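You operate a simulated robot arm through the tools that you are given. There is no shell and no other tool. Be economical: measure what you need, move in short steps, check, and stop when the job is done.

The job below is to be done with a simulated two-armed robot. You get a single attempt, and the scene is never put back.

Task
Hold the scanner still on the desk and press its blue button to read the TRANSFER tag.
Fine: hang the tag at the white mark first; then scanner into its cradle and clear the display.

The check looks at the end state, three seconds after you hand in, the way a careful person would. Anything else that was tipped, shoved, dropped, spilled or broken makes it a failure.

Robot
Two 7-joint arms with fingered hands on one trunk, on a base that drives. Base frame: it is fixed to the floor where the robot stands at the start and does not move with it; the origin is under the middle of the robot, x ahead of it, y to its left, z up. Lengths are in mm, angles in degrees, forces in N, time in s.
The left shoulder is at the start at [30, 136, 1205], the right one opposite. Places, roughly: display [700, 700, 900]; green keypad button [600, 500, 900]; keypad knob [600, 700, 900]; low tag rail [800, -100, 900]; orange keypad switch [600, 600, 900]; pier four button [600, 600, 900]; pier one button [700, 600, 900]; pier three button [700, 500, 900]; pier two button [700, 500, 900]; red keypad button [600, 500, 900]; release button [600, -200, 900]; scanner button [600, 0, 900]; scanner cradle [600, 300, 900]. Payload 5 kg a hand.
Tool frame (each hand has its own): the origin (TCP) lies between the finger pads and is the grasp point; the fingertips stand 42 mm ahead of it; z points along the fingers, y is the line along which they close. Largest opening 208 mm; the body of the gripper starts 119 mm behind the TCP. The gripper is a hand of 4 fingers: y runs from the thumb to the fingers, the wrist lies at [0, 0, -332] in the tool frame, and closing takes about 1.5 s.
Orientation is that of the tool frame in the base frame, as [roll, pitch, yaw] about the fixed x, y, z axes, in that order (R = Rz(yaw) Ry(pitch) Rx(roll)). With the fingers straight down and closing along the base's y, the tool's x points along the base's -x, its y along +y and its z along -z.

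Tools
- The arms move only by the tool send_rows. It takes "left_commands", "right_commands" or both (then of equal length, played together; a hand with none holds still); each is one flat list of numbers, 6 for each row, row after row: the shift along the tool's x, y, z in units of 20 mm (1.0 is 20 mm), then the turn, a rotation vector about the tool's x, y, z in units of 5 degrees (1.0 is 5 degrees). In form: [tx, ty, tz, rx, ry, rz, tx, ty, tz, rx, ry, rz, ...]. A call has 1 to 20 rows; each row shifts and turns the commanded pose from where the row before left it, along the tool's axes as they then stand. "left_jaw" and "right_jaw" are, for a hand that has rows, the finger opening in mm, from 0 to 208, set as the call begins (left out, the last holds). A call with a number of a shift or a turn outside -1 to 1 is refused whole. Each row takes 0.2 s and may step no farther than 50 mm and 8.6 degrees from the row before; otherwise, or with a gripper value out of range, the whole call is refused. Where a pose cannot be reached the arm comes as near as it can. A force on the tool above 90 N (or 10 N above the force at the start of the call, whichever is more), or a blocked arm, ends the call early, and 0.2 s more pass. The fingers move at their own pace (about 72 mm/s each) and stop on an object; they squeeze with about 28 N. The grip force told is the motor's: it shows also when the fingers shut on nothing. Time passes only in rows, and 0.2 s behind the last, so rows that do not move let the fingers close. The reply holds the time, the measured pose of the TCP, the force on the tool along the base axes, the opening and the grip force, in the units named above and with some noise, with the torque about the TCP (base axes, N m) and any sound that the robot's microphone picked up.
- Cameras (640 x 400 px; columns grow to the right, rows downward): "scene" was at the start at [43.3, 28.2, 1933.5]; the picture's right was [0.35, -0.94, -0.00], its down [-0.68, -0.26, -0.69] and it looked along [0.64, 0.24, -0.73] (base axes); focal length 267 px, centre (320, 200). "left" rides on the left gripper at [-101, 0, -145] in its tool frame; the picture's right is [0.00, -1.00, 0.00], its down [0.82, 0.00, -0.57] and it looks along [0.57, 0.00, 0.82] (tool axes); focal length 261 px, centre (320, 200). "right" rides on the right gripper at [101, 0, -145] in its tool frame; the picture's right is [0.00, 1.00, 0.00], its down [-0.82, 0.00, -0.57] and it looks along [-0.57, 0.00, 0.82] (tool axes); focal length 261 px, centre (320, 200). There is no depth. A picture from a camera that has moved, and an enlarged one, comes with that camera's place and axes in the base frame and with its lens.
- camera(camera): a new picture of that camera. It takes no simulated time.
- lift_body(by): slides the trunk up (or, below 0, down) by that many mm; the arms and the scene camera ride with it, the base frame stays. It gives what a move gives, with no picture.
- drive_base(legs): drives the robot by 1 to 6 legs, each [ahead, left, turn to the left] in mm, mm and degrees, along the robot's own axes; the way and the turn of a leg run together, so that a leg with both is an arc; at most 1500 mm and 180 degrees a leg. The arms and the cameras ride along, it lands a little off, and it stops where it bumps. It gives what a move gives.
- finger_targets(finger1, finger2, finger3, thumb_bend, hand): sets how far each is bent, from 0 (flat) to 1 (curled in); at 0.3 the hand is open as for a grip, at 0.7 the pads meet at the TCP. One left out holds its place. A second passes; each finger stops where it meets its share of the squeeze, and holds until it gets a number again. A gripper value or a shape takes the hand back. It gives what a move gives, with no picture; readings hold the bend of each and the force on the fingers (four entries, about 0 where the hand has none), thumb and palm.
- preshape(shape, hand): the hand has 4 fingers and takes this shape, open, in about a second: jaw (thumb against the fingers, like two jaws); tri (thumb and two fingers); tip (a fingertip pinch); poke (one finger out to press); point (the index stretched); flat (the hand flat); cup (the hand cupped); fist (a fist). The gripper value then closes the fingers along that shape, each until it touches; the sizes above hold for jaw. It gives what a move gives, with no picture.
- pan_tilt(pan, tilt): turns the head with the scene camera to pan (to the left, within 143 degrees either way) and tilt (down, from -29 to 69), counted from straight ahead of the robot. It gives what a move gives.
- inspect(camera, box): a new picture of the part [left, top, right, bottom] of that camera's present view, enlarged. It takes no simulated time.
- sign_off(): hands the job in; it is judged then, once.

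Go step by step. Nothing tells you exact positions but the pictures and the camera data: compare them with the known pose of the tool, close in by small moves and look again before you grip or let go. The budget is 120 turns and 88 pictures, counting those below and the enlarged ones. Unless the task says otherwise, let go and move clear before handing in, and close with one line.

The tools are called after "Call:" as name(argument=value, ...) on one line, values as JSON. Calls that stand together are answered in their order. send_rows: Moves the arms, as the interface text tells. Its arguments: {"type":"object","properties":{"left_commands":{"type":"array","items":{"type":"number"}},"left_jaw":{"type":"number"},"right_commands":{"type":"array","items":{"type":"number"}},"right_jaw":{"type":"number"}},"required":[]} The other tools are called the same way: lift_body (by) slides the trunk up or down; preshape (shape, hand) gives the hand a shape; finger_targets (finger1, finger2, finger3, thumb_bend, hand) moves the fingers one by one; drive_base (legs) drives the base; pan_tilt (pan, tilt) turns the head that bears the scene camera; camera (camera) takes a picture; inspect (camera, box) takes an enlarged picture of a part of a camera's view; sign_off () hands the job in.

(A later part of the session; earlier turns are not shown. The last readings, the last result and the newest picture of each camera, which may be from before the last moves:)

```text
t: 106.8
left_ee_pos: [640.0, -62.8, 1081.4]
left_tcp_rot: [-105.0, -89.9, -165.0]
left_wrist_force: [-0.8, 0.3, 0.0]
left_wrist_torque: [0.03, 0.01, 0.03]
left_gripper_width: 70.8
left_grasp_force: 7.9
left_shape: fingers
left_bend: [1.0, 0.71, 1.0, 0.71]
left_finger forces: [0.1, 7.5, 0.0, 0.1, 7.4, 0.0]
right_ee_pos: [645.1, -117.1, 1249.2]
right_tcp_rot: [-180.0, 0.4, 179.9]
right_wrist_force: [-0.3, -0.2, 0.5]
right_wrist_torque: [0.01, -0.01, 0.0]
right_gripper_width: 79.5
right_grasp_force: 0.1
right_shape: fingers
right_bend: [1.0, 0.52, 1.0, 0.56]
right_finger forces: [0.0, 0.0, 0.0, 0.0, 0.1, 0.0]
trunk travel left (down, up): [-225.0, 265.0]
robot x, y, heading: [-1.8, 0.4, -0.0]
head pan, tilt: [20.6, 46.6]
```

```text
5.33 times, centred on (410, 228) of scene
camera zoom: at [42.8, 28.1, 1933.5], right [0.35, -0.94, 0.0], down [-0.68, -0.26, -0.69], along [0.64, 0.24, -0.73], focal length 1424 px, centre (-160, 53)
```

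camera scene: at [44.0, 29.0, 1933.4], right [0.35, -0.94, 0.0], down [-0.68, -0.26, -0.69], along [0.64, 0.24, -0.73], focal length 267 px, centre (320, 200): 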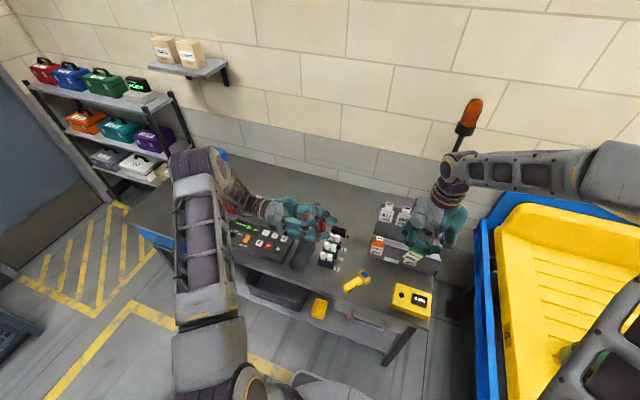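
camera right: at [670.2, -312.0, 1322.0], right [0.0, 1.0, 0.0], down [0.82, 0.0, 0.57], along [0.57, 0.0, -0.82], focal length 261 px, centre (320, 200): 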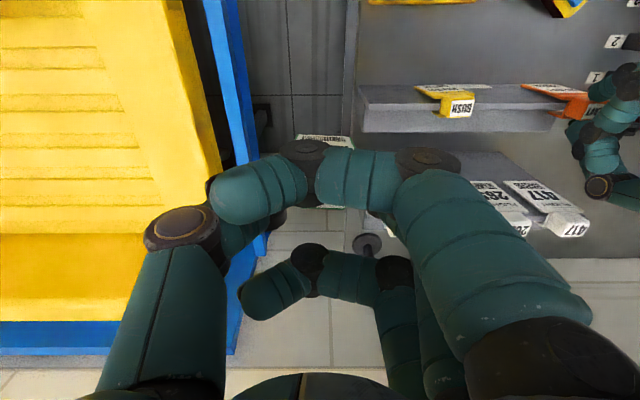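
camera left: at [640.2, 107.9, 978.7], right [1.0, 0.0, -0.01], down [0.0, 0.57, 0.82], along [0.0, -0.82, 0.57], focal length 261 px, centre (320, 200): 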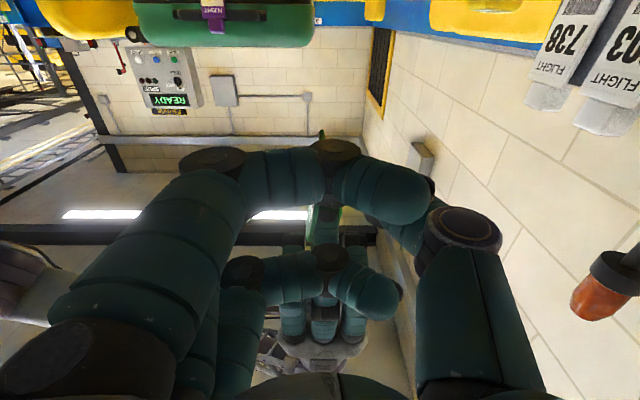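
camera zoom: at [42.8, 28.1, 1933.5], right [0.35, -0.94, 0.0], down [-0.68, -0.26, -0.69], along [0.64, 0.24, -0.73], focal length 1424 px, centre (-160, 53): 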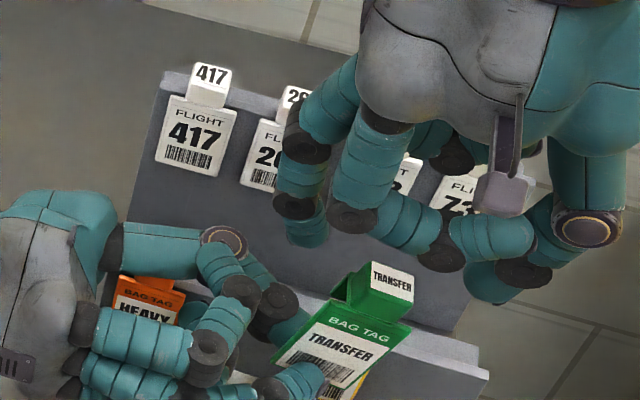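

TRANSFER is now in the left hand, tilted about 11°. I'll level it with the left wrist and yaw the right hand 90° for a front-to-back pinch on the tab.

Call:
send_rows(left_commands=[0, 0, 0, 0, 0.6, 0, 0, 0, 0, 0, 0.6, 0, 0, 0, 0, 0, 0.6, 0, 0, 0, 0, 0, 0.4, 0, 0, 0, 0, 0, 0, 0, 0, 0, 0, 0, 0, 0, 0, 0, 0, 0, 0, 0, 0, 0, 0, 0, 0, 0, 0, 0, 0, 0, 0, 0, 0, 0, 0, 0, 0, 0, 0, 0, 0, 0, 0, 0, 0, 0, 0, 0, 0, 0, 0, 0, 0, 0, 0, 0, 0, 0, 0, 0, 0, 0, 0, 0, 0, 0, 0, 0, 0, 0, 0, 0, 0, 0, 0, 0, 0, 0, 0, 0, 0, 0, 0, 0, 0, 0, 0, 0, 0, 0, 0, 0, 0, 0, 0, 0, 0, 0], right_commands=[0, 0.5, -0.6, 0, 0, 0, 0, 0.5, -0.6, 0, 0, 0, 0, 0, 0, 0, 0, -1, 0, 0, 0, 0, 0, -1, 0, 0, 0, 0, 0, -1, 0, 0, 0, 0, 0, -1, 0, 0, 0, 0, 0, -1, 0, 0, 0, 0, 0, -1, 0, 0, 0, 0, 0, -1, 0, 0, 0, 0, 0, -1, 0, 0, 0, 0, 0, -1, 0, 0, 0, 0, 0, -1, 0, 0, 0, 0, 0, -1, 0, 0, 0, 0, 0, -1, 0, 0, 0, 0, 0, -1, 0, 0, 0, 0, 0, -1, 0, 0, 0, 0, 0, -1, 0, 0, 0, 0, 0, -1, 0, 0, 0, 0, 0, -1, 0, 0, 0, 0, 0, -1])

Call:
finger_targets(hand="right", finger2=0.61, thumb_bend=0.61)

Call:
inspect(camera="scene", box=[350, 170, 470, 255])

```text
t: 111.0
left_ee_pos: [641.4, -63.0, 1079.9]
left_tcp_rot: [0.2, -79.0, 89.9]
left_wrist_force: [-0.3, 0.0, -1.3]
left_wrist_torque: [0.0, 0.02, -0.03]
left_gripper_width: 70.9
left_grasp_force: 7.7
left_shape: fingers
left_bend: [1.0, 0.71, 1.0, 0.71]
left_finger forces: [0.0, 7.6, 0.1, 0.0, 7.6, 0.1]
right_ee_pos: [647.2, -97.5, 1272.8]
right_tcp_rot: [-179.5, 0.0, -90.0]
right_wrist_force: [0.2, 0.4, -0.3]
right_wrist_torque: [0.0, -0.01, 0.02]
right_gripper_width: 79.3
right_grasp_force: 0.0
right_shape: fingers
right_bend: [1.0, 0.52, 1.0, 0.56]
right_finger forces: [0.1, 0.0, 0.1, 0.1, 0.0, 0.0]
trunk travel left (down, up): [-225.0, 265.0]
robot x, y, heading: [-1.6, -2.9, -0.3]
head pan, tilt: [20.6, 46.6]
```

```text
t: 112.0
left_ee_pos: [641.2, -63.5, 1080.2]
left_tcp_rot: [0.1, -79.0, 89.9]
left_wrist_force: [0.3, 0.5, -0.7]
left_wrist_torque: [0.01, -0.02, 0.04]
left_gripper_width: 71.0
left_grasp_force: 7.9
left_shape: fingers
left_bend: [1.0, 0.71, 1.0, 0.71]
left_finger forces: [0.1, 7.4, 0.0, 0.0, 7.4, 0.1]
right_ee_pos: [647.1, -97.7, 1272.7]
right_tcp_rot: [-179.6, 0.1, -90.1]
right_wrist_force: [-0.1, -0.3, 0.4]
right_wrist_torque: [-0.01, 0.01, 0.0]
right_gripper_width: 76.3
right_grasp_force: 0.1
right_shape: fingers
right_bend: [1.0, 0.61, 1.0, 0.61]
right_finger forces: [0.0, 0.0, 0.0, 0.1, 0.0, 0.1]
trunk travel left (down, up): [-225.0, 265.0]
robot x, y, heading: [1.5, 2.1, 0.0]
head pan, tilt: [20.6, 46.6]
```

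```text
4.71 times, centred on (410, 212) of scene
camera zoom: at [43.4, 28.1, 1933.5], right [0.35, -0.94, 0.0], down [-0.68, -0.26, -0.69], along [0.64, 0.24, -0.73], focal length 1257 px, centre (-104, 141)
```

zoom: 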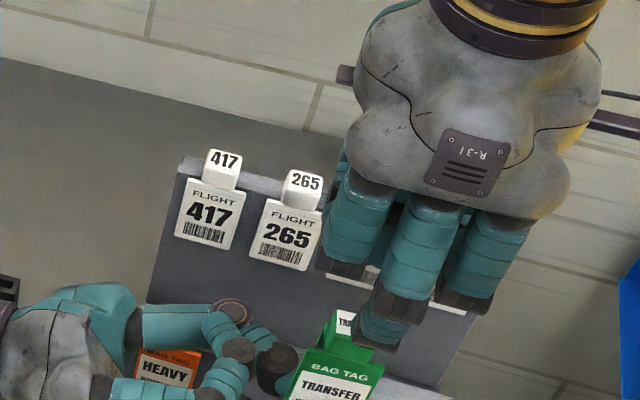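

The tag is level. I'll lower the right hand onto its tab and pinch front-to-back.

Call:
send_rows(right_commands=[-0.05, -0.1, 0.7, 0, 0, 0, -0.05, -0.1, 0.8, 0, 0, 0, 0, 0, 0.7, 0, 0, 0, 0, 0, 0.65, 0, 0, 0, 0, 0, 0, 0, 0, 0])

Call:
finger_targets(hand="right", finger2=0.68, thumb_bend=0.68)

Call:
inspect(camera="scene", box=[360, 195, 460, 265])

```text
t: 113.2
left_ee_pos: [640.1, -63.7, 1080.6]
left_tcp_rot: [0.0, -79.0, 90.1]
left_wrist_force: [-0.5, 0.1, 0.1]
left_wrist_torque: [-0.01, -0.01, 0.03]
left_gripper_width: 70.8
left_grasp_force: 7.4
left_shape: fingers
left_bend: [1.0, 0.71, 1.0, 0.71]
left_finger forces: [0.0, 7.5, 0.0, 0.0, 7.5, 0.0]
right_ee_pos: [652.0, -94.7, 1214.9]
right_tcp_rot: [-179.4, 0.1, -90.1]
right_wrist_force: [-0.1, -0.3, 0.2]
right_wrist_torque: [0.0, -0.03, 0.02]
right_gripper_width: 76.1
right_grasp_force: 0.0
right_shape: fingers
right_bend: [1.0, 0.61, 1.0, 0.61]
right_finger forces: [0.1, 0.0, 0.1, 0.0, 0.0, 0.0]
trunk travel left (down, up): [-225.0, 265.0]
robot x, y, heading: [-2.0, -1.9, -0.1]
head pan, tilt: [20.6, 46.6]
```

```text
t: 114.2
left_ee_pos: [641.9, -63.1, 1080.8]
left_tcp_rot: [0.1, -79.0, 90.0]
left_wrist_force: [-0.5, -1.0, 0.3]
left_wrist_torque: [0.0, 0.03, 0.01]
left_gripper_width: 70.9
left_grasp_force: 7.7
left_shape: fingers
left_bend: [1.0, 0.71, 1.0, 0.71]
left_finger forces: [0.0, 7.4, 0.0, 0.0, 7.7, 0.1]
right_ee_pos: [651.9, -95.3, 1215.6]
right_tcp_rot: [-179.6, 0.1, -90.2]
right_wrist_force: [-0.3, 0.4, -0.9]
right_wrist_torque: [-0.01, 0.02, 0.01]
right_gripper_width: 73.1
right_grasp_force: 4.8
right_shape: fingers
right_bend: [1.0, 0.65, 1.0, 0.67]
right_finger forces: [0.0, 5.0, 0.1, 0.0, 4.6, 0.0]
trunk travel left (down, up): [-225.0, 265.0]
robot x, y, heading: [-1.1, 0.4, -0.2]
head pan, tilt: [20.6, 46.6]
```

```text
5.71 times, centred on (410, 230) of scene
camera zoom: at [43.4, 28.1, 1933.5], right [0.35, -0.94, 0.0], down [-0.68, -0.26, -0.69], along [0.64, 0.24, -0.73], focal length 1526 px, centre (-194, 29)
```

zoom: 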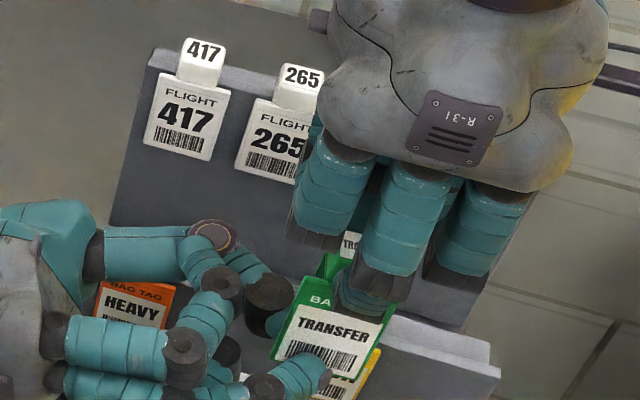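

The right hand now holds the tab front-to-back. I'll release the left, withdraw it, and carry the tag over the mark.

Call:
finger_targets(hand="left", finger2=0.6, thumb_bend=0.6)

Call:
send_rows(left_commands=[0, 0, -0.5, 0, 0, 0, 0, 0, -0.9, 0, 0, 0, 0, 0, -0.9, 0, 0, 0, 0, 0, -0.9, 0, 0, 0, 0, 0, -0.9, 0, 0, 0, 0, 0, -0.9, 0, 0, 0, 0, 0, -0.9, 0, 0, 0, 0, 0, -0.9, 0, 0, 0, 0, 0, -0.9, 0, 0, 0, 0, 0, -0.9, 0, 0, 0, 0, 0, -0.9, 0, 0, 0, 0, 0, -0.9, 0, 0, 0, 0, 0, -0.9, 0, 0, 0])

Call:
send_rows(right_commands=[-0.2, -0.75, 0, 0, 0, 0, -0.25, -0.75, 0, 0, 0, 0, -0.25, -0.75, 0, 0, 0, 0, -0.25, -0.75, 0, 0, 0, 0, -0.25, -0.75, 0, 0, 0, 0, -0.25, -0.75, 0, 0, 0, 0, -0.25, -0.75, 0, 0, 0, 0, -0.3, -0.75, 0, 0, 0, 0, 0, 0, 0.95, 0, 0, 0, 0, 0, 0.95, 0, 0, 0, 0, 0, 0.95, 0, 0, 0, 0, 0, 0.95, 0, 0, 0, 0, 0, 0.95, 0, 0, 0, 0, 0, 0.95, 0, 0, 0, 0, 0, 0.95, 0, 0, 0, 0, 0, 0.95, 0, 0, 0, 0, 0, 0, 0, 0, 0])

Call:
inspect(camera="scene", box=[365, 225, 445, 275])

```text
t: 115.2
left_ee_pos: [642.4, -62.5, 1081.0]
left_tcp_rot: [0.1, -79.1, 89.8]
left_wrist_force: [0.0, -1.3, -0.2]
left_wrist_torque: [-0.03, 0.02, -0.03]
left_gripper_width: 76.8
left_grasp_force: 0.1
left_shape: fingers
left_bend: [1.0, 0.6, 1.0, 0.6]
left_finger forces: [0.0, 0.0, 0.1, 0.0, 0.0, 0.0]
right_ee_pos: [651.5, -95.9, 1215.5]
right_tcp_rot: [-179.6, 0.2, -90.1]
right_wrist_force: [0.0, 0.1, 0.0]
right_wrist_torque: [0.01, 0.01, -0.01]
right_gripper_width: 73.2
right_grasp_force: 4.7
right_shape: fingers
right_bend: [1.0, 0.65, 1.0, 0.67]
right_finger forces: [0.0, 4.9, 0.0, 0.0, 4.8, 0.1]
trunk travel left (down, up): [-225.0, 265.0]
robot x, y, heading: [1.1, -1.3, 0.1]
head pan, tilt: [20.6, 46.6]
```

```text
t: 117.3
left_ee_pos: [637.7, 71.0, 1062.0]
left_tcp_rot: [-0.1, -77.1, 88.7]
left_wrist_force: [-3.9, -37.5, 18.2]
left_wrist_torque: [-2.93, 0.53, 0.36]
left_gripper_width: 76.8
left_grasp_force: 0.0
left_shape: fingers
left_bend: [1.0, 0.6, 1.0, 0.6]
left_finger forces: [0.1, 0.1, 0.1, 0.1, 0.0, 0.0]
right_ee_pos: [650.1, -98.6, 1215.1]
right_tcp_rot: [-179.5, 0.1, -90.3]
right_wrist_force: [0.4, 3.9, 0.2]
right_wrist_torque: [-0.5, 0.04, -0.03]
right_gripper_width: 72.8
right_grasp_force: 4.5
right_shape: fingers
right_bend: [1.0, 0.65, 1.0, 0.67]
right_finger forces: [0.1, 4.8, 0.1, 0.0, 4.9, 0.0]
trunk travel left (down, up): [-225.0, 265.0]
robot x, y, heading: [0.1, -0.6, -0.3]
head pan, tilt: [20.6, 46.6]
stopped in row 10 (left hand): the force on the tool passed its limit at 102 N (the readings are from after the stop); the commanded pose is now the measured one
```

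```text
t: 120.9
left_ee_pos: [638.5, 71.9, 1060.5]
left_tcp_rot: [-0.7, -77.7, 89.6]
left_wrist_force: [-4.8, -53.3, 17.9]
left_wrist_torque: [-5.26, 0.66, 0.49]
left_gripper_width: 77.1
left_grasp_force: 0.2
left_shape: fingers
left_bend: [1.0, 0.6, 1.0, 0.6]
left_finger forces: [0.1, 0.0, 0.0, 0.0, 0.0, 0.1]
right_ee_pos: [771.9, -60.7, 1064.7]
right_tcp_rot: [-179.5, 0.2, -90.3]
right_wrist_force: [-0.7, 0.4, -0.6]
right_wrist_torque: [-0.03, 0.05, -0.03]
right_gripper_width: 73.2
right_grasp_force: 4.5
right_shape: fingers
right_bend: [1.0, 0.65, 1.0, 0.67]
right_finger forces: [0.0, 4.7, 0.0, 0.0, 4.8, 0.1]
trunk travel left (down, up): [-225.0, 265.0]
robot x, y, heading: [0.5, -3.9, -0.2]
head pan, tilt: [20.6, 46.6]
```

```text
8.00 times, centred on (405, 250) of scene
camera zoom: at [41.6, 21.2, 1933.7], right [0.35, -0.94, 0.0], down [-0.68, -0.25, -0.69], along [0.64, 0.24, -0.73], focal length 2137 px, centre (-360, -200)
```

zoom: 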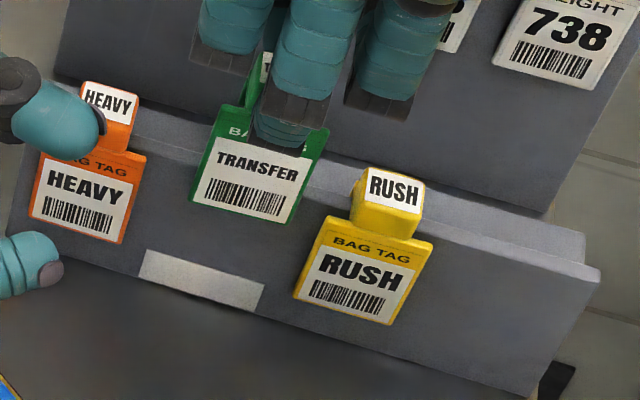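

TRANSFER is over the mark, but the left arm bumped something while withdrawing and is still pushing. I'll relieve it immediately and look at the whole scene.

Call:
send_rows(left_commands=[0, 0, 0.5, 0, 0, 0, 0, 0, 0.5, 0, 0, 0, 0, 0, 0.5, 0, 0, 0, 0, 0, 0, 0, 0, 0])

Call:
camera(camera="scene")

```text
t: 121.9
left_ee_pos: [641.3, 47.5, 1064.1]
left_tcp_rot: [0.0, -77.8, 89.0]
left_wrist_force: [0.2, -0.4, -0.1]
left_wrist_torque: [0.01, 0.01, 0.0]
left_gripper_width: 76.8
left_grasp_force: 0.1
left_shape: fingers
left_bend: [1.0, 0.6, 1.0, 0.6]
left_finger forces: [0.0, 0.1, 0.0, 0.1, 0.0, 0.0]
right_ee_pos: [772.7, -57.6, 1063.3]
right_tcp_rot: [-179.6, 0.0, -90.3]
right_wrist_force: [0.7, 1.0, -0.9]
right_wrist_torque: [0.01, 0.01, -0.01]
right_gripper_width: 73.1
right_grasp_force: 4.8
right_shape: fingers
right_bend: [1.0, 0.65, 1.0, 0.67]
right_finger forces: [0.0, 4.7, 0.0, 0.1, 4.6, 0.1]
trunk travel left (down, up): [-225.0, 265.0]
robot x, y, heading: [2.0, -1.4, -0.3]
head pan, tilt: [20.6, 46.6]
```

```text
14 pictures are left
camera scene: at [43.6, 27.2, 1933.4], right [0.35, -0.94, 0.0], down [-0.68, -0.25, -0.69], along [0.64, 0.24, -0.73], focal length 267 px, centre (320, 200)
```

scene: 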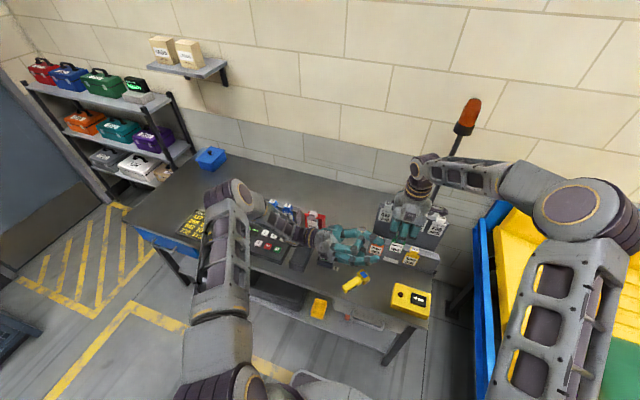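

The left arm is free now. I'll raise it straight up away from the desk items and lower TRANSFER onto the rail.

Call:
send_rows(left_commands=[1, 0, 0, 0, 0, 0, 1, 0, 0, 0, 0, 0, 1, 0, 0, 0, 0, 0, 1, 0, 0, 0, 0, 0, 1, 0, 0, 0, 0, 0, 0.5, 0, 0, 0, 0, 0, 0.5, 0, 0, 0, 0, 0], right_commands=[-0.2, 0, 0.5, 0, 0, 0, 0, 0, 0.7, 0, 0, 0, 0, 0, 0.7, 0, 0, 0, 0, 0, 0.6, 0, 0, 0, 0, 0, 0.2, 0, 0, 0, 0, 0, 0.15, 0, 0, 0, 0, 0, 0, 0, 0, 0])

Call:
inspect(camera="scene", box=[365, 225, 445, 275])

```text
t: 123.5
left_ee_pos: [641.1, 72.4, 1183.1]
left_tcp_rot: [-0.1, -77.8, 89.0]
left_wrist_force: [-0.1, -0.3, 0.3]
left_wrist_torque: [0.04, 0.02, 0.02]
left_gripper_width: 76.7
left_grasp_force: 0.1
left_shape: fingers
left_bend: [1.0, 0.6, 1.0, 0.6]
left_finger forces: [0.0, 0.1, 0.0, 0.1, 0.0, 0.0]
right_ee_pos: [772.7, -57.4, 1007.6]
right_tcp_rot: [-179.4, 0.0, -90.4]
right_wrist_force: [0.5, 0.7, -0.7]
right_wrist_torque: [0.03, -0.03, 0.02]
right_gripper_width: 73.2
right_grasp_force: 4.9
right_shape: fingers
right_bend: [1.0, 0.65, 1.0, 0.67]
right_finger forces: [0.0, 4.8, 0.1, 0.1, 4.8, 0.0]
trunk travel left (down, up): [-225.0, 265.0]
robot x, y, heading: [-1.4, 1.4, -0.0]
head pan, tilt: [20.6, 46.6]
```

```text
8.00 times, centred on (405, 250) of scene
camera zoom: at [42.6, 26.5, 1933.5], right [0.35, -0.94, 0.0], down [-0.68, -0.25, -0.69], along [0.64, 0.24, -0.73], focal length 2137 px, centre (-360, -200)
```

zoom: 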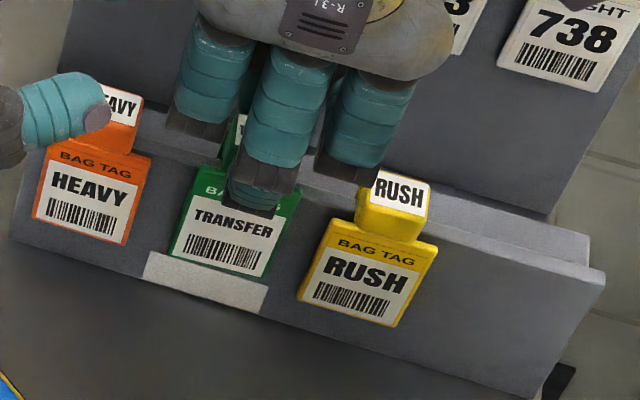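

It is 7 to 8 mm above its seat and well centred. I'll lower the rest slowly.

Call:
send_rows(right_commands=[0, 0, 0.15, 0, 0, 0, 0, 0, 0.15, 0, 0, 0, 0, 0, 0.1, 0, 0, 0, 0, 0, 0, 0, 0, 0])

```text
t: 124.5
left_ee_pos: [640.9, 72.5, 1183.6]
left_tcp_rot: [-0.1, -77.8, 88.8]
left_wrist_force: [-0.4, 0.5, 0.0]
left_wrist_torque: [-0.02, -0.01, -0.02]
left_gripper_width: 76.9
left_grasp_force: 0.0
left_shape: fingers
left_bend: [1.0, 0.6, 1.0, 0.6]
left_finger forces: [0.1, 0.0, 0.0, 0.0, 0.0, 0.1]
right_ee_pos: [773.6, -55.6, 999.0]
right_tcp_rot: [-179.7, 0.0, -90.3]
right_wrist_force: [0.2, 0.7, -0.6]
right_wrist_torque: [-0.02, -0.02, 0.02]
right_gripper_width: 73.0
right_grasp_force: 5.0
right_shape: fingers
right_bend: [1.0, 0.65, 1.0, 0.67]
right_finger forces: [0.0, 4.8, 0.0, 0.0, 4.8, 0.1]
trunk travel left (down, up): [-225.0, 265.0]
robot x, y, heading: [-1.4, -2.3, -0.1]
head pan, tilt: [20.6, 46.6]
```

Call:
send_rows(right_commands=[0, 0, 0.1, 0, 0, 0, 0, 0, 0.1, 0, 0, 0, 0, 0, 0, 0, 0, 0])

Call:
inspect(camera="scene", box=[365, 225, 445, 275])

```text
t: 125.3
left_ee_pos: [640.2, 72.2, 1183.5]
left_tcp_rot: [-0.2, -77.7, 88.9]
left_wrist_force: [-0.4, -0.4, 0.0]
left_wrist_torque: [-0.01, -0.01, 0.0]
left_gripper_width: 76.8
left_grasp_force: 0.1
left_shape: fingers
left_bend: [1.0, 0.6, 1.0, 0.6]
left_finger forces: [0.0, 0.0, 0.1, 0.0, 0.1, 0.1]
right_ee_pos: [773.5, -57.0, 997.5]
right_tcp_rot: [-179.5, 0.0, -90.3]
right_wrist_force: [1.4, -0.9, 9.6]
right_wrist_torque: [-0.03, -0.05, 0.01]
right_gripper_width: 72.8
right_grasp_force: 6.8
right_shape: fingers
right_bend: [1.0, 0.65, 1.0, 0.67]
right_finger forces: [0.0, 6.2, 0.1, 0.1, 8.0, 0.0]
trunk travel left (down, up): [-225.0, 265.0]
robot x, y, heading: [-1.9, -0.7, -0.3]
head pan, tilt: [20.6, 46.6]
```

```text
8.00 times, centred on (405, 250) of scene
camera zoom: at [42.6, 26.5, 1933.6], right [0.35, -0.94, 0.0], down [-0.68, -0.25, -0.69], along [0.64, 0.24, -0.73], focal length 2137 px, centre (-360, -200)
```

zoom: 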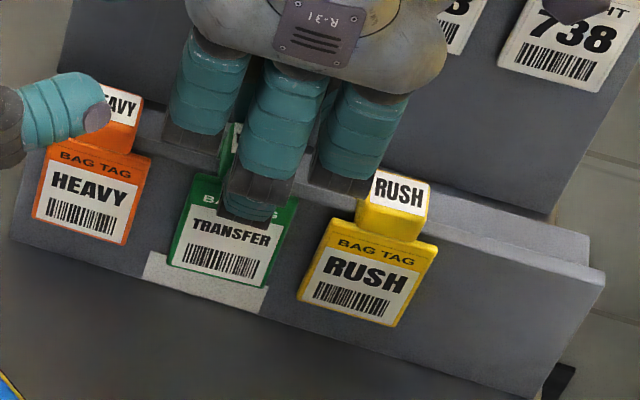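

TRANSFER is seated at the mark (light contact, level with its neighbours). I'll release it and lift the right hand.

Call:
finger_targets(hand="right", finger2=0.63, thumb_bend=0.64)

Call:
send_rows(right_commands=[0, 0, -0.3, 0, 0, 0, 0, 0, -0.6, 0, 0, 0, 0, 0, -0.9, 0, 0, 0, 0, 0, -0.9, 0, 0, 0, 0, 0, -0.9, 0, 0, 0, 0, 0, -0.9, 0, 0, 0, 0, 0, -0.9, 0, 0, 0, 0, 0, -0.9, 0, 0, 0])

Call:
inspect(camera="scene", box=[320, 200, 448, 290])

```text
t: 126.3
left_ee_pos: [640.6, 72.6, 1182.6]
left_tcp_rot: [-0.1, -77.7, 88.9]
left_wrist_force: [0.1, 0.4, 0.6]
left_wrist_torque: [0.03, 0.0, 0.0]
left_gripper_width: 76.9
left_grasp_force: 0.2
left_shape: fingers
left_bend: [1.0, 0.6, 1.0, 0.6]
left_finger forces: [0.1, 0.0, 0.1, 0.1, 0.0, 0.0]
right_ee_pos: [773.4, -56.0, 995.3]
right_tcp_rot: [-179.6, 0.0, -90.3]
right_wrist_force: [0.2, -0.4, 0.1]
right_wrist_torque: [0.01, -0.02, -0.03]
right_gripper_width: 74.3
right_grasp_force: 0.1
right_shape: fingers
right_bend: [1.0, 0.63, 1.0, 0.64]
right_finger forces: [0.0, 0.0, 0.0, 0.0, 0.1, 0.0]
trunk travel left (down, up): [-225.0, 265.0]
robot x, y, heading: [1.5, 0.1, -0.3]
head pan, tilt: [20.6, 46.6]
```

```text
t: 128.1
left_ee_pos: [640.8, 71.8, 1183.5]
left_tcp_rot: [-0.2, -77.9, 89.0]
left_wrist_force: [-0.5, -0.5, -0.3]
left_wrist_torque: [0.02, -0.02, 0.02]
left_gripper_width: 76.8
left_grasp_force: 0.1
left_shape: fingers
left_bend: [1.0, 0.6, 1.0, 0.6]
left_finger forces: [0.0, 0.0, 0.0, 0.0, 0.0, 0.0]
right_ee_pos: [773.2, -55.9, 1121.0]
right_tcp_rot: [-179.6, 0.0, -90.2]
right_wrist_force: [-0.8, 0.6, -0.8]
right_wrist_torque: [0.01, -0.06, 0.01]
right_gripper_width: 74.4
right_grasp_force: 0.1
right_shape: fingers
right_bend: [1.0, 0.63, 1.0, 0.64]
right_finger forces: [0.0, 0.1, 0.0, 0.0, 0.1, 0.0]
trunk travel left (down, up): [-225.0, 265.0]
robot x, y, heading: [0.1, -2.6, -0.0]
head pan, tilt: [20.6, 46.6]
```

```text
4.44 times, centred on (384, 245) of scene
camera zoom: at [42.6, 26.4, 1933.5], right [0.35, -0.94, 0.0], down [-0.68, -0.25, -0.69], along [0.64, 0.24, -0.73], focal length 1187 px, centre (36, 0)
```

zoom: 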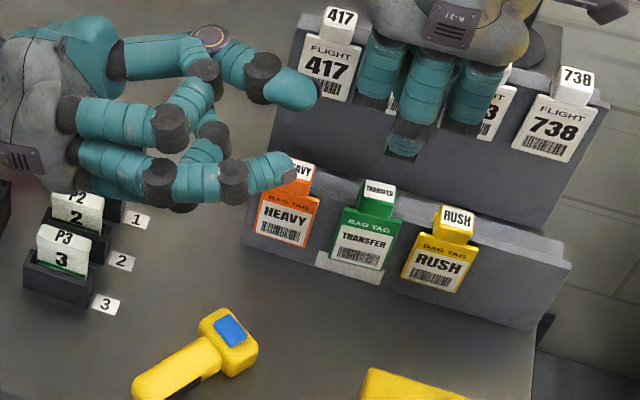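

TRANSFER now hangs at the white mark with HEAVY and RUSH in place. Next is the scanner: I'll turn the left hand upright again, and turn the right hand parallel with its index pointed for pressing.

Call:
preshape(shape="point", hand="right")

Call:
send_rows(left_commands=[0, 0, 0, 0, -1, 0, 0, 0, 0, 0, -1, 0, 0, 0, 0, 0, -1, 0, 0, 0, 0, 0, -1, 0, 0, 0, 0, 0, -1, 0, 0, 0, 0, 0, -1, 0, 0, 0, 0, 0, -1, 0, 0, 0, 0, 0, -1, 0, 0, 0, 0, 0, -1, 0, 0, 0, 0, 0, -1, 0, 0, 0, 0, 0, -1, 0, 0, 0, 0, 0, -1, 0, 0, 0, 0, 0, -1, 0, 0, 0, 0, 0, -1, 0, 0, 0, 0, 0, -1, 0, 0, 0, 0, 0, -1, 0, 0, 0, 0, 0, -1, 0, 0, 0, 0, 0, -1, 0, 0, 0, 0, 0, -1, 0, 0, 0, 0, 0, -1, 0], right_commands=[0.5, 0, -0.5, 0, 0, 0, 0.5, 0, -0.5, 0, 0, 0, 0.5, 0, -0.5, 0, 0, 0, 0.5, 0, -0.5, 0, 0, 0, 0.5, 0, -0.5, 0, 0, 0, 0.5, 0, -0.5, 0, 0, 0, 0, 0, 0, 0, 0, -1, 0, 0, 0, 0, 0, -1, 0, 0, 0, 0, 0, -1, 0, 0, 0, 0, 0, -1, 0, 0, 0, 0, 0, -1, 0, 0, 0, 0, 0, -1, 0, 0, 0, 0, 0, -1, 0, 0, 0, 0, 0, -1, 0, 0, 0, 0, 0, -1, 0, 0, 0, 0, 0, -1, 0, 0, 0, 0, 0, -0.4, 0, 0, 0, 0, 0, 0, 0, 0, 0, 0, 0, 0, 0, 0, 0, 0, 0, 0])

Call:
camera(camera="right")

```text
t: 129.0
left_ee_pos: [640.9, 71.3, 1182.6]
left_tcp_rot: [0.0, -77.7, 88.9]
left_wrist_force: [0.6, -0.3, 0.3]
left_wrist_torque: [0.01, -0.02, -0.01]
left_gripper_width: 76.8
left_grasp_force: 0.0
left_shape: fingers
left_bend: [1.0, 0.6, 1.0, 0.6]
left_finger forces: [0.0, 0.1, 0.1, 0.0, 0.0, 0.0]
right_ee_pos: [774.3, -55.8, 1120.2]
right_tcp_rot: [-179.6, 0.0, -90.2]
right_wrist_force: [-0.3, -0.4, -0.7]
right_wrist_torque: [0.01, -0.11, -0.03]
right_gripper_width: 201.5
right_grasp_force: 0.2
right_shape: point
right_bend: [0.7, 1.0, 1.0, 0.53]
right_finger forces: [0.1, 0.0, 0.1, 0.0, 0.1, 0.0]
trunk travel left (down, up): [-225.0, 265.0]
robot x, y, heading: [-2.5, -2.4, -0.1]
head pan, tilt: [20.6, 46.6]
```

```text
t: 133.2
left_ee_pos: [638.9, 70.9, 1182.2]
left_tcp_rot: [-179.9, -2.1, -91.0]
left_wrist_force: [0.3, -0.3, 0.0]
left_wrist_torque: [0.03, 0.01, 0.0]
left_gripper_width: 76.9
left_grasp_force: 0.1
left_shape: fingers
left_bend: [1.0, 0.6, 1.0, 0.6]
left_finger forces: [0.0, 0.0, 0.0, 0.0, 0.1, 0.1]
right_ee_pos: [764.3, -115.8, 1175.2]
right_tcp_rot: [179.6, -0.7, -47.1]
right_wrist_force: [-0.7, -1.4, 0.5]
right_wrist_torque: [0.21, -0.04, 0.01]
right_gripper_width: 201.8
right_grasp_force: 0.1
right_shape: point
right_bend: [0.7, 1.0, 1.0, 0.53]
right_finger forces: [0.0, 0.0, 0.0, 0.0, 0.0, 0.0]
right hand out of reach, approached as far as the arm can: row 15, 16, 17
trunk travel left (down, up): [-225.0, 265.0]
robot x, y, heading: [-1.1, -3.8, -0.2]
head pan, tilt: [20.6, 46.6]
```

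```text
10 pictures are left
camera right: at [830.6, -188.2, 1321.7], right [-0.74, -0.68, 0.01], down [-0.56, 0.61, 0.56], along [-0.38, 0.41, -0.83], focal length 261 px, centre (320, 200)
```

right: 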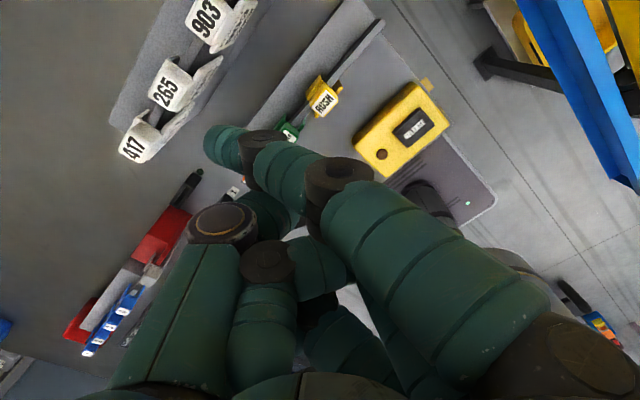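

The right wrist tops out at yaw -47°, which is close enough to parallel; I'll press with its far-side finger (finger 3). Now I'll turn the left hand to the scanner's axis in the jaw shape and move it above the handle.

Call:
preshape(shape="jaw", hand="left")

Call:
send_rows(left_commands=[0, 0, 0, 0, -0.42, 0, 0, 0, 0, 0, 0, -1, 0, 0, 0, 0, 0, -1, 0, 0, 0, 0, 0, -1, 0, 0, 0, 0, 0, -1, 0, 0, 0, 0, 0, -1, 0, 0, 0, 0, 0, -1, 0, 0, 0, 0, 0, -1, 0, 0, 0, 0, 0, -1, 0, 0, 0, 0, 0, -1, 0, 0, 0, 0, 0, -1, 0, 0, 0, 0, 0, -0.6, -0.9, 0.3, 0, 0, 0, 0, -0.9, 0.3, 0, 0, 0, 0, -0.8, 0.3, 0, 0, 0, 0, 0, 0, 1, 0, 0, 0, 0, 0, 1, 0, 0, 0, 0, 0, 1, 0, 0, 0, 0, 0, 1, 0, 0, 0, 0, 0, 1, 0, 0, 0], left_jaw=100)

Call:
finger_targets(hand="right", finger1=1, finger2=1, finger3=0.66, thumb_bend=0.45)

Call:
inspect(camera="scene", box=[290, 190, 450, 300])

```text
t: 134.1
left_ee_pos: [638.8, 70.2, 1182.2]
left_tcp_rot: [180.0, -2.3, -91.1]
left_wrist_force: [-0.1, -0.4, 0.1]
left_wrist_torque: [0.02, -0.04, 0.02]
left_gripper_width: 208.2
left_grasp_force: 0.0
left_shape: jaw
left_bend: [0.3, 0.3, 0.3, 0.3]
left_finger forces: [0.1, 0.0, 0.1, 0.0, 0.0, 0.0]
right_ee_pos: [763.4, -115.7, 1176.5]
right_tcp_rot: [179.5, -0.8, -47.1]
right_wrist_force: [0.1, 0.1, 0.5]
right_wrist_torque: [0.05, -0.05, -0.04]
right_gripper_width: 201.9
right_grasp_force: 0.0
right_shape: point
right_bend: [0.7, 1.0, 1.0, 0.53]
right_finger forces: [0.1, 0.0, 0.0, 0.0, 0.0, 0.0]
trunk travel left (down, up): [-225.0, 265.0]
robot x, y, heading: [0.0, -1.7, -0.3]
head pan, tilt: [20.6, 46.6]
```

```text
t: 138.3
left_ee_pos: [594.4, 104.6, 1080.5]
left_tcp_rot: [179.9, -0.1, -53.6]
left_wrist_force: [0.4, -0.3, 0.0]
left_wrist_torque: [-0.02, 0.04, 0.01]
left_gripper_width: 100.6
left_grasp_force: 0.0
left_shape: jaw
left_bend: [0.73, 0.73, 0.73, 0.7]
left_finger forces: [0.1, 0.0, 0.1, 0.0, 0.0, 0.0]
left hand out of reach, approached as far as the arm can: row 10, 11, 12
right_ee_pos: [764.1, -114.7, 1175.5]
right_tcp_rot: [179.5, -0.7, -47.1]
right_wrist_force: [0.6, 0.1, 0.2]
right_wrist_torque: [-0.03, 0.01, -0.01]
right_gripper_width: 201.9
right_grasp_force: 0.0
right_shape: point
right_bend: [0.7, 1.0, 1.0, 0.53]
right_finger forces: [0.1, 0.0, 0.0, 0.1, 0.0, 0.0]
trunk travel left (down, up): [-225.0, 265.0]
robot x, y, heading: [-0.9, -1.6, -0.0]
head pan, tilt: [20.6, 46.6]
```

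```text
t: 139.3
left_ee_pos: [595.9, 104.2, 1082.2]
left_tcp_rot: [179.9, -0.2, -53.6]
left_wrist_force: [-0.1, 0.0, 0.7]
left_wrist_torque: [-0.01, 0.02, 0.0]
left_gripper_width: 100.5
left_grasp_force: 0.1
left_shape: jaw
left_bend: [0.73, 0.73, 0.73, 0.7]
left_finger forces: [0.1, 0.0, 0.0, 0.0, 0.1, 0.0]
right_ee_pos: [763.2, -115.4, 1175.3]
right_tcp_rot: [179.5, -0.8, -47.2]
right_wrist_force: [-0.6, -0.1, 0.5]
right_wrist_torque: [-0.03, -0.01, -0.02]
right_gripper_width: 88.9
right_grasp_force: 0.0
right_shape: fingers
right_bend: [1.0, 1.0, 0.66, 0.45]
right_finger forces: [0.0, 0.0, 0.1, 0.1, 0.0, 0.0]
trunk travel left (down, up): [-225.0, 265.0]
robot x, y, heading: [-1.3, -4.3, -0.2]
head pan, tilt: [20.6, 46.6]
```

```text
3.64 times, centred on (370, 245) of scene
camera zoom: at [43.3, 26.2, 1933.5], right [0.35, -0.94, 0.0], down [-0.68, -0.25, -0.69], along [0.64, 0.24, -0.73], focal length 971 px, centre (138, 36)
```

zoom: 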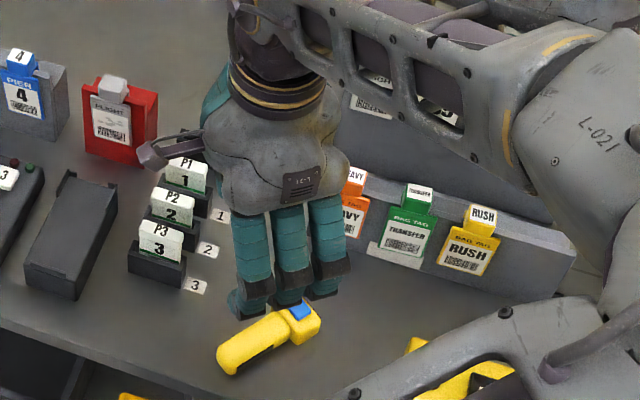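

Both wrists are near their yaw limits: left stops at -53° where I need about -38°. Turning the base 16° to the left will carry the hands around with it and fix this, and the scanner, cradle and keypad stay well within reach.

Call:
drive_base(legs=[[0, 0, 16]])

Call:
finger_targets(hand="left", finger1=0.59, finger2=0.59, finger3=0.59, thumb_bend=0.59)

Call:
camera(camera="scene")

```text
t: 140.6
left_ee_pos: [542.2, 265.5, 1081.7]
left_tcp_rot: [179.9, 0.0, -37.6]
left_wrist_force: [0.1, 1.3, 0.1]
left_wrist_torque: [-0.09, -0.02, -0.01]
left_gripper_width: 100.7
left_grasp_force: 0.0
left_shape: jaw
left_bend: [0.73, 0.73, 0.73, 0.7]
left_finger forces: [0.1, 0.0, 0.1, 0.0, 0.0, 0.0]
right_ee_pos: [764.7, 100.8, 1176.6]
right_tcp_rot: [179.3, -0.8, -31.1]
right_wrist_force: [0.1, 1.3, 0.3]
right_wrist_torque: [-0.13, -0.02, 0.02]
right_gripper_width: 89.1
right_grasp_force: 0.0
right_shape: fingers
right_bend: [1.0, 1.0, 0.66, 0.45]
right_finger forces: [0.0, 0.1, 0.1, 0.1, 0.1, 0.0]
trunk travel left (down, up): [-225.0, 265.0]
robot x, y, heading: [-0.5, 0.7, 15.9]
head pan, tilt: [20.6, 46.6]
```

```text
t: 141.6
left_ee_pos: [542.4, 264.1, 1082.0]
left_tcp_rot: [179.8, -0.2, -37.6]
left_wrist_force: [0.0, -0.2, 0.1]
left_wrist_torque: [-0.01, 0.02, -0.03]
left_gripper_width: 76.1
left_grasp_force: 0.0
left_shape: fingers
left_bend: [0.59, 0.59, 0.59, 0.59]
left_finger forces: [0.1, 0.0, 0.0, 0.0, 0.0, 0.0]
right_ee_pos: [764.4, 100.0, 1175.4]
right_tcp_rot: [179.5, -0.8, -31.0]
right_wrist_force: [0.0, -0.1, 0.5]
right_wrist_torque: [-0.03, 0.0, 0.01]
right_gripper_width: 89.0
right_grasp_force: 0.1
right_shape: fingers
right_bend: [1.0, 1.0, 0.66, 0.45]
right_finger forces: [0.0, 0.0, 0.0, 0.0, 0.0, 0.1]
trunk travel left (down, up): [-225.0, 265.0]
robot x, y, heading: [-0.1, -1.9, 15.6]
head pan, tilt: [20.6, 46.6]
```

```text
8 pictures are left
camera scene: at [33.8, 37.9, 1933.5], right [0.59, -0.8, 0.0], down [-0.58, -0.43, -0.69], along [0.55, 0.41, -0.73], focal length 267 px, centre (320, 200)
```

scene: 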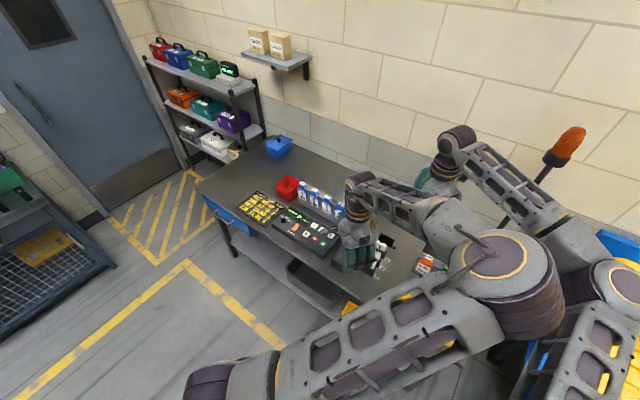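

Everything else on the desk looks upright. I'll move the left hand above the scanner handle at about (587, 89) and descend partway for a check.

Call:
send_rows(left_commands=[0.888, 0.696, 0, 0, 0, 0, 0.888, 0.696, 0, 0, 0, 0, 0.888, 0.696, 0, 0, 0, 0, 0.888, 0.696, 0, 0, 0, 0, 0.888, 0.696, 0, 0, 0, 0, 0.888, 0.696, 0, 0, 0, 0, 0.888, 0.696, 0, 0, 0, 0, 0.888, 0.696, 0, 0, 0, 0, 0, 0, 0.9, 0, 0, 0, 0, 0, 0.9, 0, 0, 0, 0, 0, 0.9, 0, 0, 0, 0, 0, 0.9, 0, 0, 0, 0, 0, 0.9, 0, 0, 0, 0, 0, 0.9, 0, 0, 0, 0, 0, 0, 0, 0, 0])

Call:
camera(camera="left")

```text
t: 142.6
left_ee_pos: [600.1, 157.4, 1210.3]
left_tcp_rot: [174.8, -18.7, -34.8]
left_wrist_force: [1.1, 0.4, 0.2]
left_wrist_torque: [-0.08, 0.04, -0.04]
left_gripper_width: 76.0
left_grasp_force: 0.1
left_shape: fingers
left_bend: [0.59, 0.59, 0.59, 0.59]
left_finger forces: [0.0, 0.0, 0.0, 0.0, 0.0, 0.0]
left hand out of reach, approached as far as the arm can: row 3, 4, 5
right_ee_pos: [762.5, 95.6, 1162.1]
right_tcp_rot: [178.8, 0.1, -31.5]
right_wrist_force: [0.5, 0.7, -0.8]
right_wrist_torque: [-0.11, 0.01, -0.02]
right_gripper_width: 89.2
right_grasp_force: 0.1
right_shape: fingers
right_bend: [1.0, 1.0, 0.66, 0.45]
right_finger forces: [0.0, 0.0, 0.1, 0.0, 0.0, 0.1]
trunk travel left (down, up): [-225.0, 265.0]
robot x, y, heading: [-0.7, 1.8, 15.8]
head pan, tilt: [20.6, 46.6]
stopped in row 5 (left hand): the arm was blocked; the commanded pose is now the measured one
```

```text
7 pictures are left
camera left: at [490.2, 249.3, 1314.6], right [0.59, 0.8, -0.09], down [0.52, -0.29, 0.8], along [0.62, -0.52, -0.59], focal length 261 px, centre (320, 200)
```

left: 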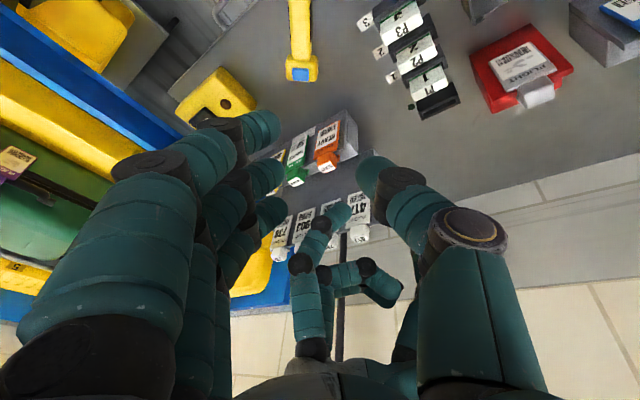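

The left wrist can't hold that yaw so far to the right and bumped. I'll back it off, return it to its easier orientation, and steady the scanner by pressing a left fingertip down on the handle end while the right hand presses the button.

Call:
send_rows(left_commands=[-1, 0, 0, 0, 0, 0, -1, 0, 0, 0, 0, 0, -1, 0, 0, 0, 0, 0, 0, 0, 0, 1, 0, 0, 0, 0, 0, 0, -1, 0, 0, 0, 0, 0, -1, 0, 0, 0, 0, 0, -1, 0, 0, 0, 0, 0, -0.74, 0, 0, 0, 0, 0, 0, 1, 0, 0, 0, 0, 0, 1, 0, 0, 0, 0, 0, 1, 0, 0, 0, 0, 0, 1, 0, 0, 0, 0, 0, 1, 0, 0, 0, 0, 0, 1, 0, 0, 0, 0, 0, 1, 0, 0, 0, 0, 0, 0.84])

Call:
finger_targets(hand="left", finger1=1, finger2=0.68, finger3=1, thumb_bend=0.5)

```text
t: 146.0
left_ee_pos: [529.9, 189.1, 1177.6]
left_tcp_rot: [179.8, -0.1, -74.1]
left_wrist_force: [0.0, 0.8, -0.9]
left_wrist_torque: [-0.06, -0.01, -0.01]
left_gripper_width: 76.1
left_grasp_force: 0.0
left_shape: fingers
left_bend: [0.59, 0.59, 0.59, 0.59]
left_finger forces: [0.1, 0.0, 0.0, 0.0, 0.0, 0.0]
left hand out of reach, approached as far as the arm can: row 7, 8
right_ee_pos: [763.7, 95.1, 1162.7]
right_tcp_rot: [178.7, 0.1, -31.5]
right_wrist_force: [0.4, 1.3, 0.4]
right_wrist_torque: [-0.06, 0.01, -0.01]
right_gripper_width: 89.3
right_grasp_force: 0.0
right_shape: fingers
right_bend: [1.0, 1.0, 0.66, 0.45]
right_finger forces: [0.0, 0.1, 0.1, 0.0, 0.0, 0.0]
trunk travel left (down, up): [-225.0, 265.0]
robot x, y, heading: [0.3, -1.1, 15.8]
head pan, tilt: [20.6, 46.6]
```

```text
t: 147.0
left_ee_pos: [528.1, 187.1, 1177.4]
left_tcp_rot: [179.7, 0.0, -74.0]
left_wrist_force: [-0.3, 0.2, -0.5]
left_wrist_torque: [0.02, 0.04, 0.01]
left_gripper_width: 84.6
left_grasp_force: 0.1
left_shape: fingers
left_bend: [1.0, 0.68, 1.0, 0.5]
left_finger forces: [0.0, 0.1, 0.0, 0.1, 0.1, 0.0]
right_ee_pos: [763.3, 93.1, 1161.9]
right_tcp_rot: [178.8, 0.1, -31.6]
right_wrist_force: [-0.4, -0.3, 0.0]
right_wrist_torque: [0.02, -0.02, 0.0]
right_gripper_width: 89.2
right_grasp_force: 0.0
right_shape: fingers
right_bend: [1.0, 1.0, 0.66, 0.45]
right_finger forces: [0.0, 0.0, 0.0, 0.1, 0.0, 0.0]
trunk travel left (down, up): [-225.0, 265.0]
robot x, y, heading: [0.4, -0.8, 15.9]
head pan, tilt: [20.6, 46.6]
```

Scanner button confirmed at about (641, 46, 862). I'll set the edge fingers for pressing and bring both hands down near the scanner, stopping above it for a check.

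Call:
finger_targets(hand="left", finger1=1, finger2=1, finger3=0.68, thumb_bend=0.8)

Call:
send_rows(left_commands=[0.6, -0.33, 0, 0, 0, 0, 0.6, -0.33, 0, 0, 0, 0, 0.6, -0.33, 0, 0, 0, 0, 0.6, -0.33, 0, 0, 0, 0, 0.68, -0.34, 0, 0, 0, 0, 0, 0, 0.95, 0, 0, 0, 0, 0, 0.95, 0, 0, 0, 0, 0, 0.95, 0, 0, 0, 0, 0, 0.95, 0, 0, 0, 0, 0, 0.95, 0, 0, 0, 0, 0, 0.95, 0, 0, 0, 0, 0, 0.95, 0, 0, 0, 0, 0, 0.95, 0, 0, 0, 0, 0, 0.95, 0, 0, 0, 0, 0, 0.95, 0, 0, 0, 0, 0, 0.95, 0, 0, 0, 0, 0, 0.95, 0, 0, 0, 0, 0, 0.45, 0, 0, 0, 0, 0, 0, 0, 0, 0], right_commands=[-0.45, 0.83, 0, 0, 0, 0, -0.45, 0.83, 0, 0, 0, 0, -0.45, 0.83, 0, 0, 0, 0, -0.45, 0.83, 0, 0, 0, 0, -0.48, 0.86, 0, 0, 0, 0, 0, 0, 0.95, 0, 0, 0, 0, 0, 0.95, 0, 0, 0, 0, 0, 0.95, 0, 0, 0, 0, 0, 0.95, 0, 0, 0, 0, 0, 0.95, 0, 0, 0, 0, 0, 0.95, 0, 0, 0, 0, 0, 0.95, 0, 0, 0, 0, 0, 0.95, 0, 0, 0, 0, 0, 0.95, 0, 0, 0, 0, 0, 0.95, 0, 0, 0, 0, 0, 0.95, 0, 0, 0, 0, 0, 0.6, 0, 0, 0, 0, 0, 0, 0, 0, 0, 0, 0, 0, 0, 0, 0])

Call:
inspect(camera="scene", box=[320, 210, 480, 310])

```text
t: 148.0
left_ee_pos: [530.3, 187.3, 1176.2]
left_tcp_rot: [179.8, 0.0, -74.1]
left_wrist_force: [-0.7, 0.1, -0.1]
left_wrist_torque: [0.01, 0.01, 0.0]
left_gripper_width: 68.3
left_grasp_force: 0.0
left_shape: fingers
left_bend: [1.0, 0.99, 0.68, 0.78]
left_finger forces: [0.0, 0.0, 0.1, 0.1, 0.0, 0.1]
right_ee_pos: [763.0, 93.1, 1163.3]
right_tcp_rot: [178.9, 0.1, -31.6]
right_wrist_force: [1.1, 0.2, -0.3]
right_wrist_torque: [0.02, 0.0, 0.01]
right_gripper_width: 89.1
right_grasp_force: 0.2
right_shape: fingers
right_bend: [1.0, 1.0, 0.66, 0.45]
right_finger forces: [0.0, 0.0, 0.0, 0.1, 0.0, 0.1]
trunk travel left (down, up): [-225.0, 265.0]
robot x, y, heading: [1.0, 1.8, 15.8]
head pan, tilt: [20.6, 46.6]
```

```text
t: 152.0
left_ee_pos: [580.0, 137.2, 939.3]
left_tcp_rot: [179.8, -0.1, -74.1]
left_wrist_force: [0.8, 0.4, -0.2]
left_wrist_torque: [0.0, 0.0, 0.01]
left_gripper_width: 68.0
left_grasp_force: 0.1
left_shape: fingers
left_bend: [1.0, 0.99, 0.68, 0.78]
left_finger forces: [0.0, 0.0, 0.1, 0.1, 0.0, 0.1]
right_ee_pos: [677.2, 41.8, 944.1]
right_tcp_rot: [178.9, 0.0, -31.6]
right_wrist_force: [-0.4, 0.6, -1.0]
right_wrist_torque: [0.02, -0.02, 0.02]
right_gripper_width: 89.4
right_grasp_force: 0.0
right_shape: fingers
right_bend: [1.0, 1.0, 0.66, 0.45]
right_finger forces: [0.0, 0.0, 0.1, 0.0, 0.0, 0.0]
trunk travel left (down, up): [-225.0, 265.0]
robot x, y, heading: [-4.3, -0.3, 15.7]
head pan, tilt: [20.6, 46.6]
```

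```text
4.00 times, centred on (400, 260) of scene
camera zoom: at [34.1, 37.6, 1933.5], right [0.59, -0.8, 0.0], down [-0.58, -0.43, -0.69], along [0.55, 0.41, -0.73], focal length 1068 px, centre (0, -40)
```

zoom: 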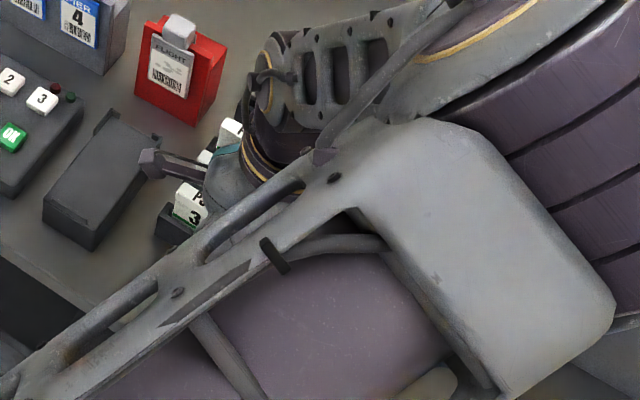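

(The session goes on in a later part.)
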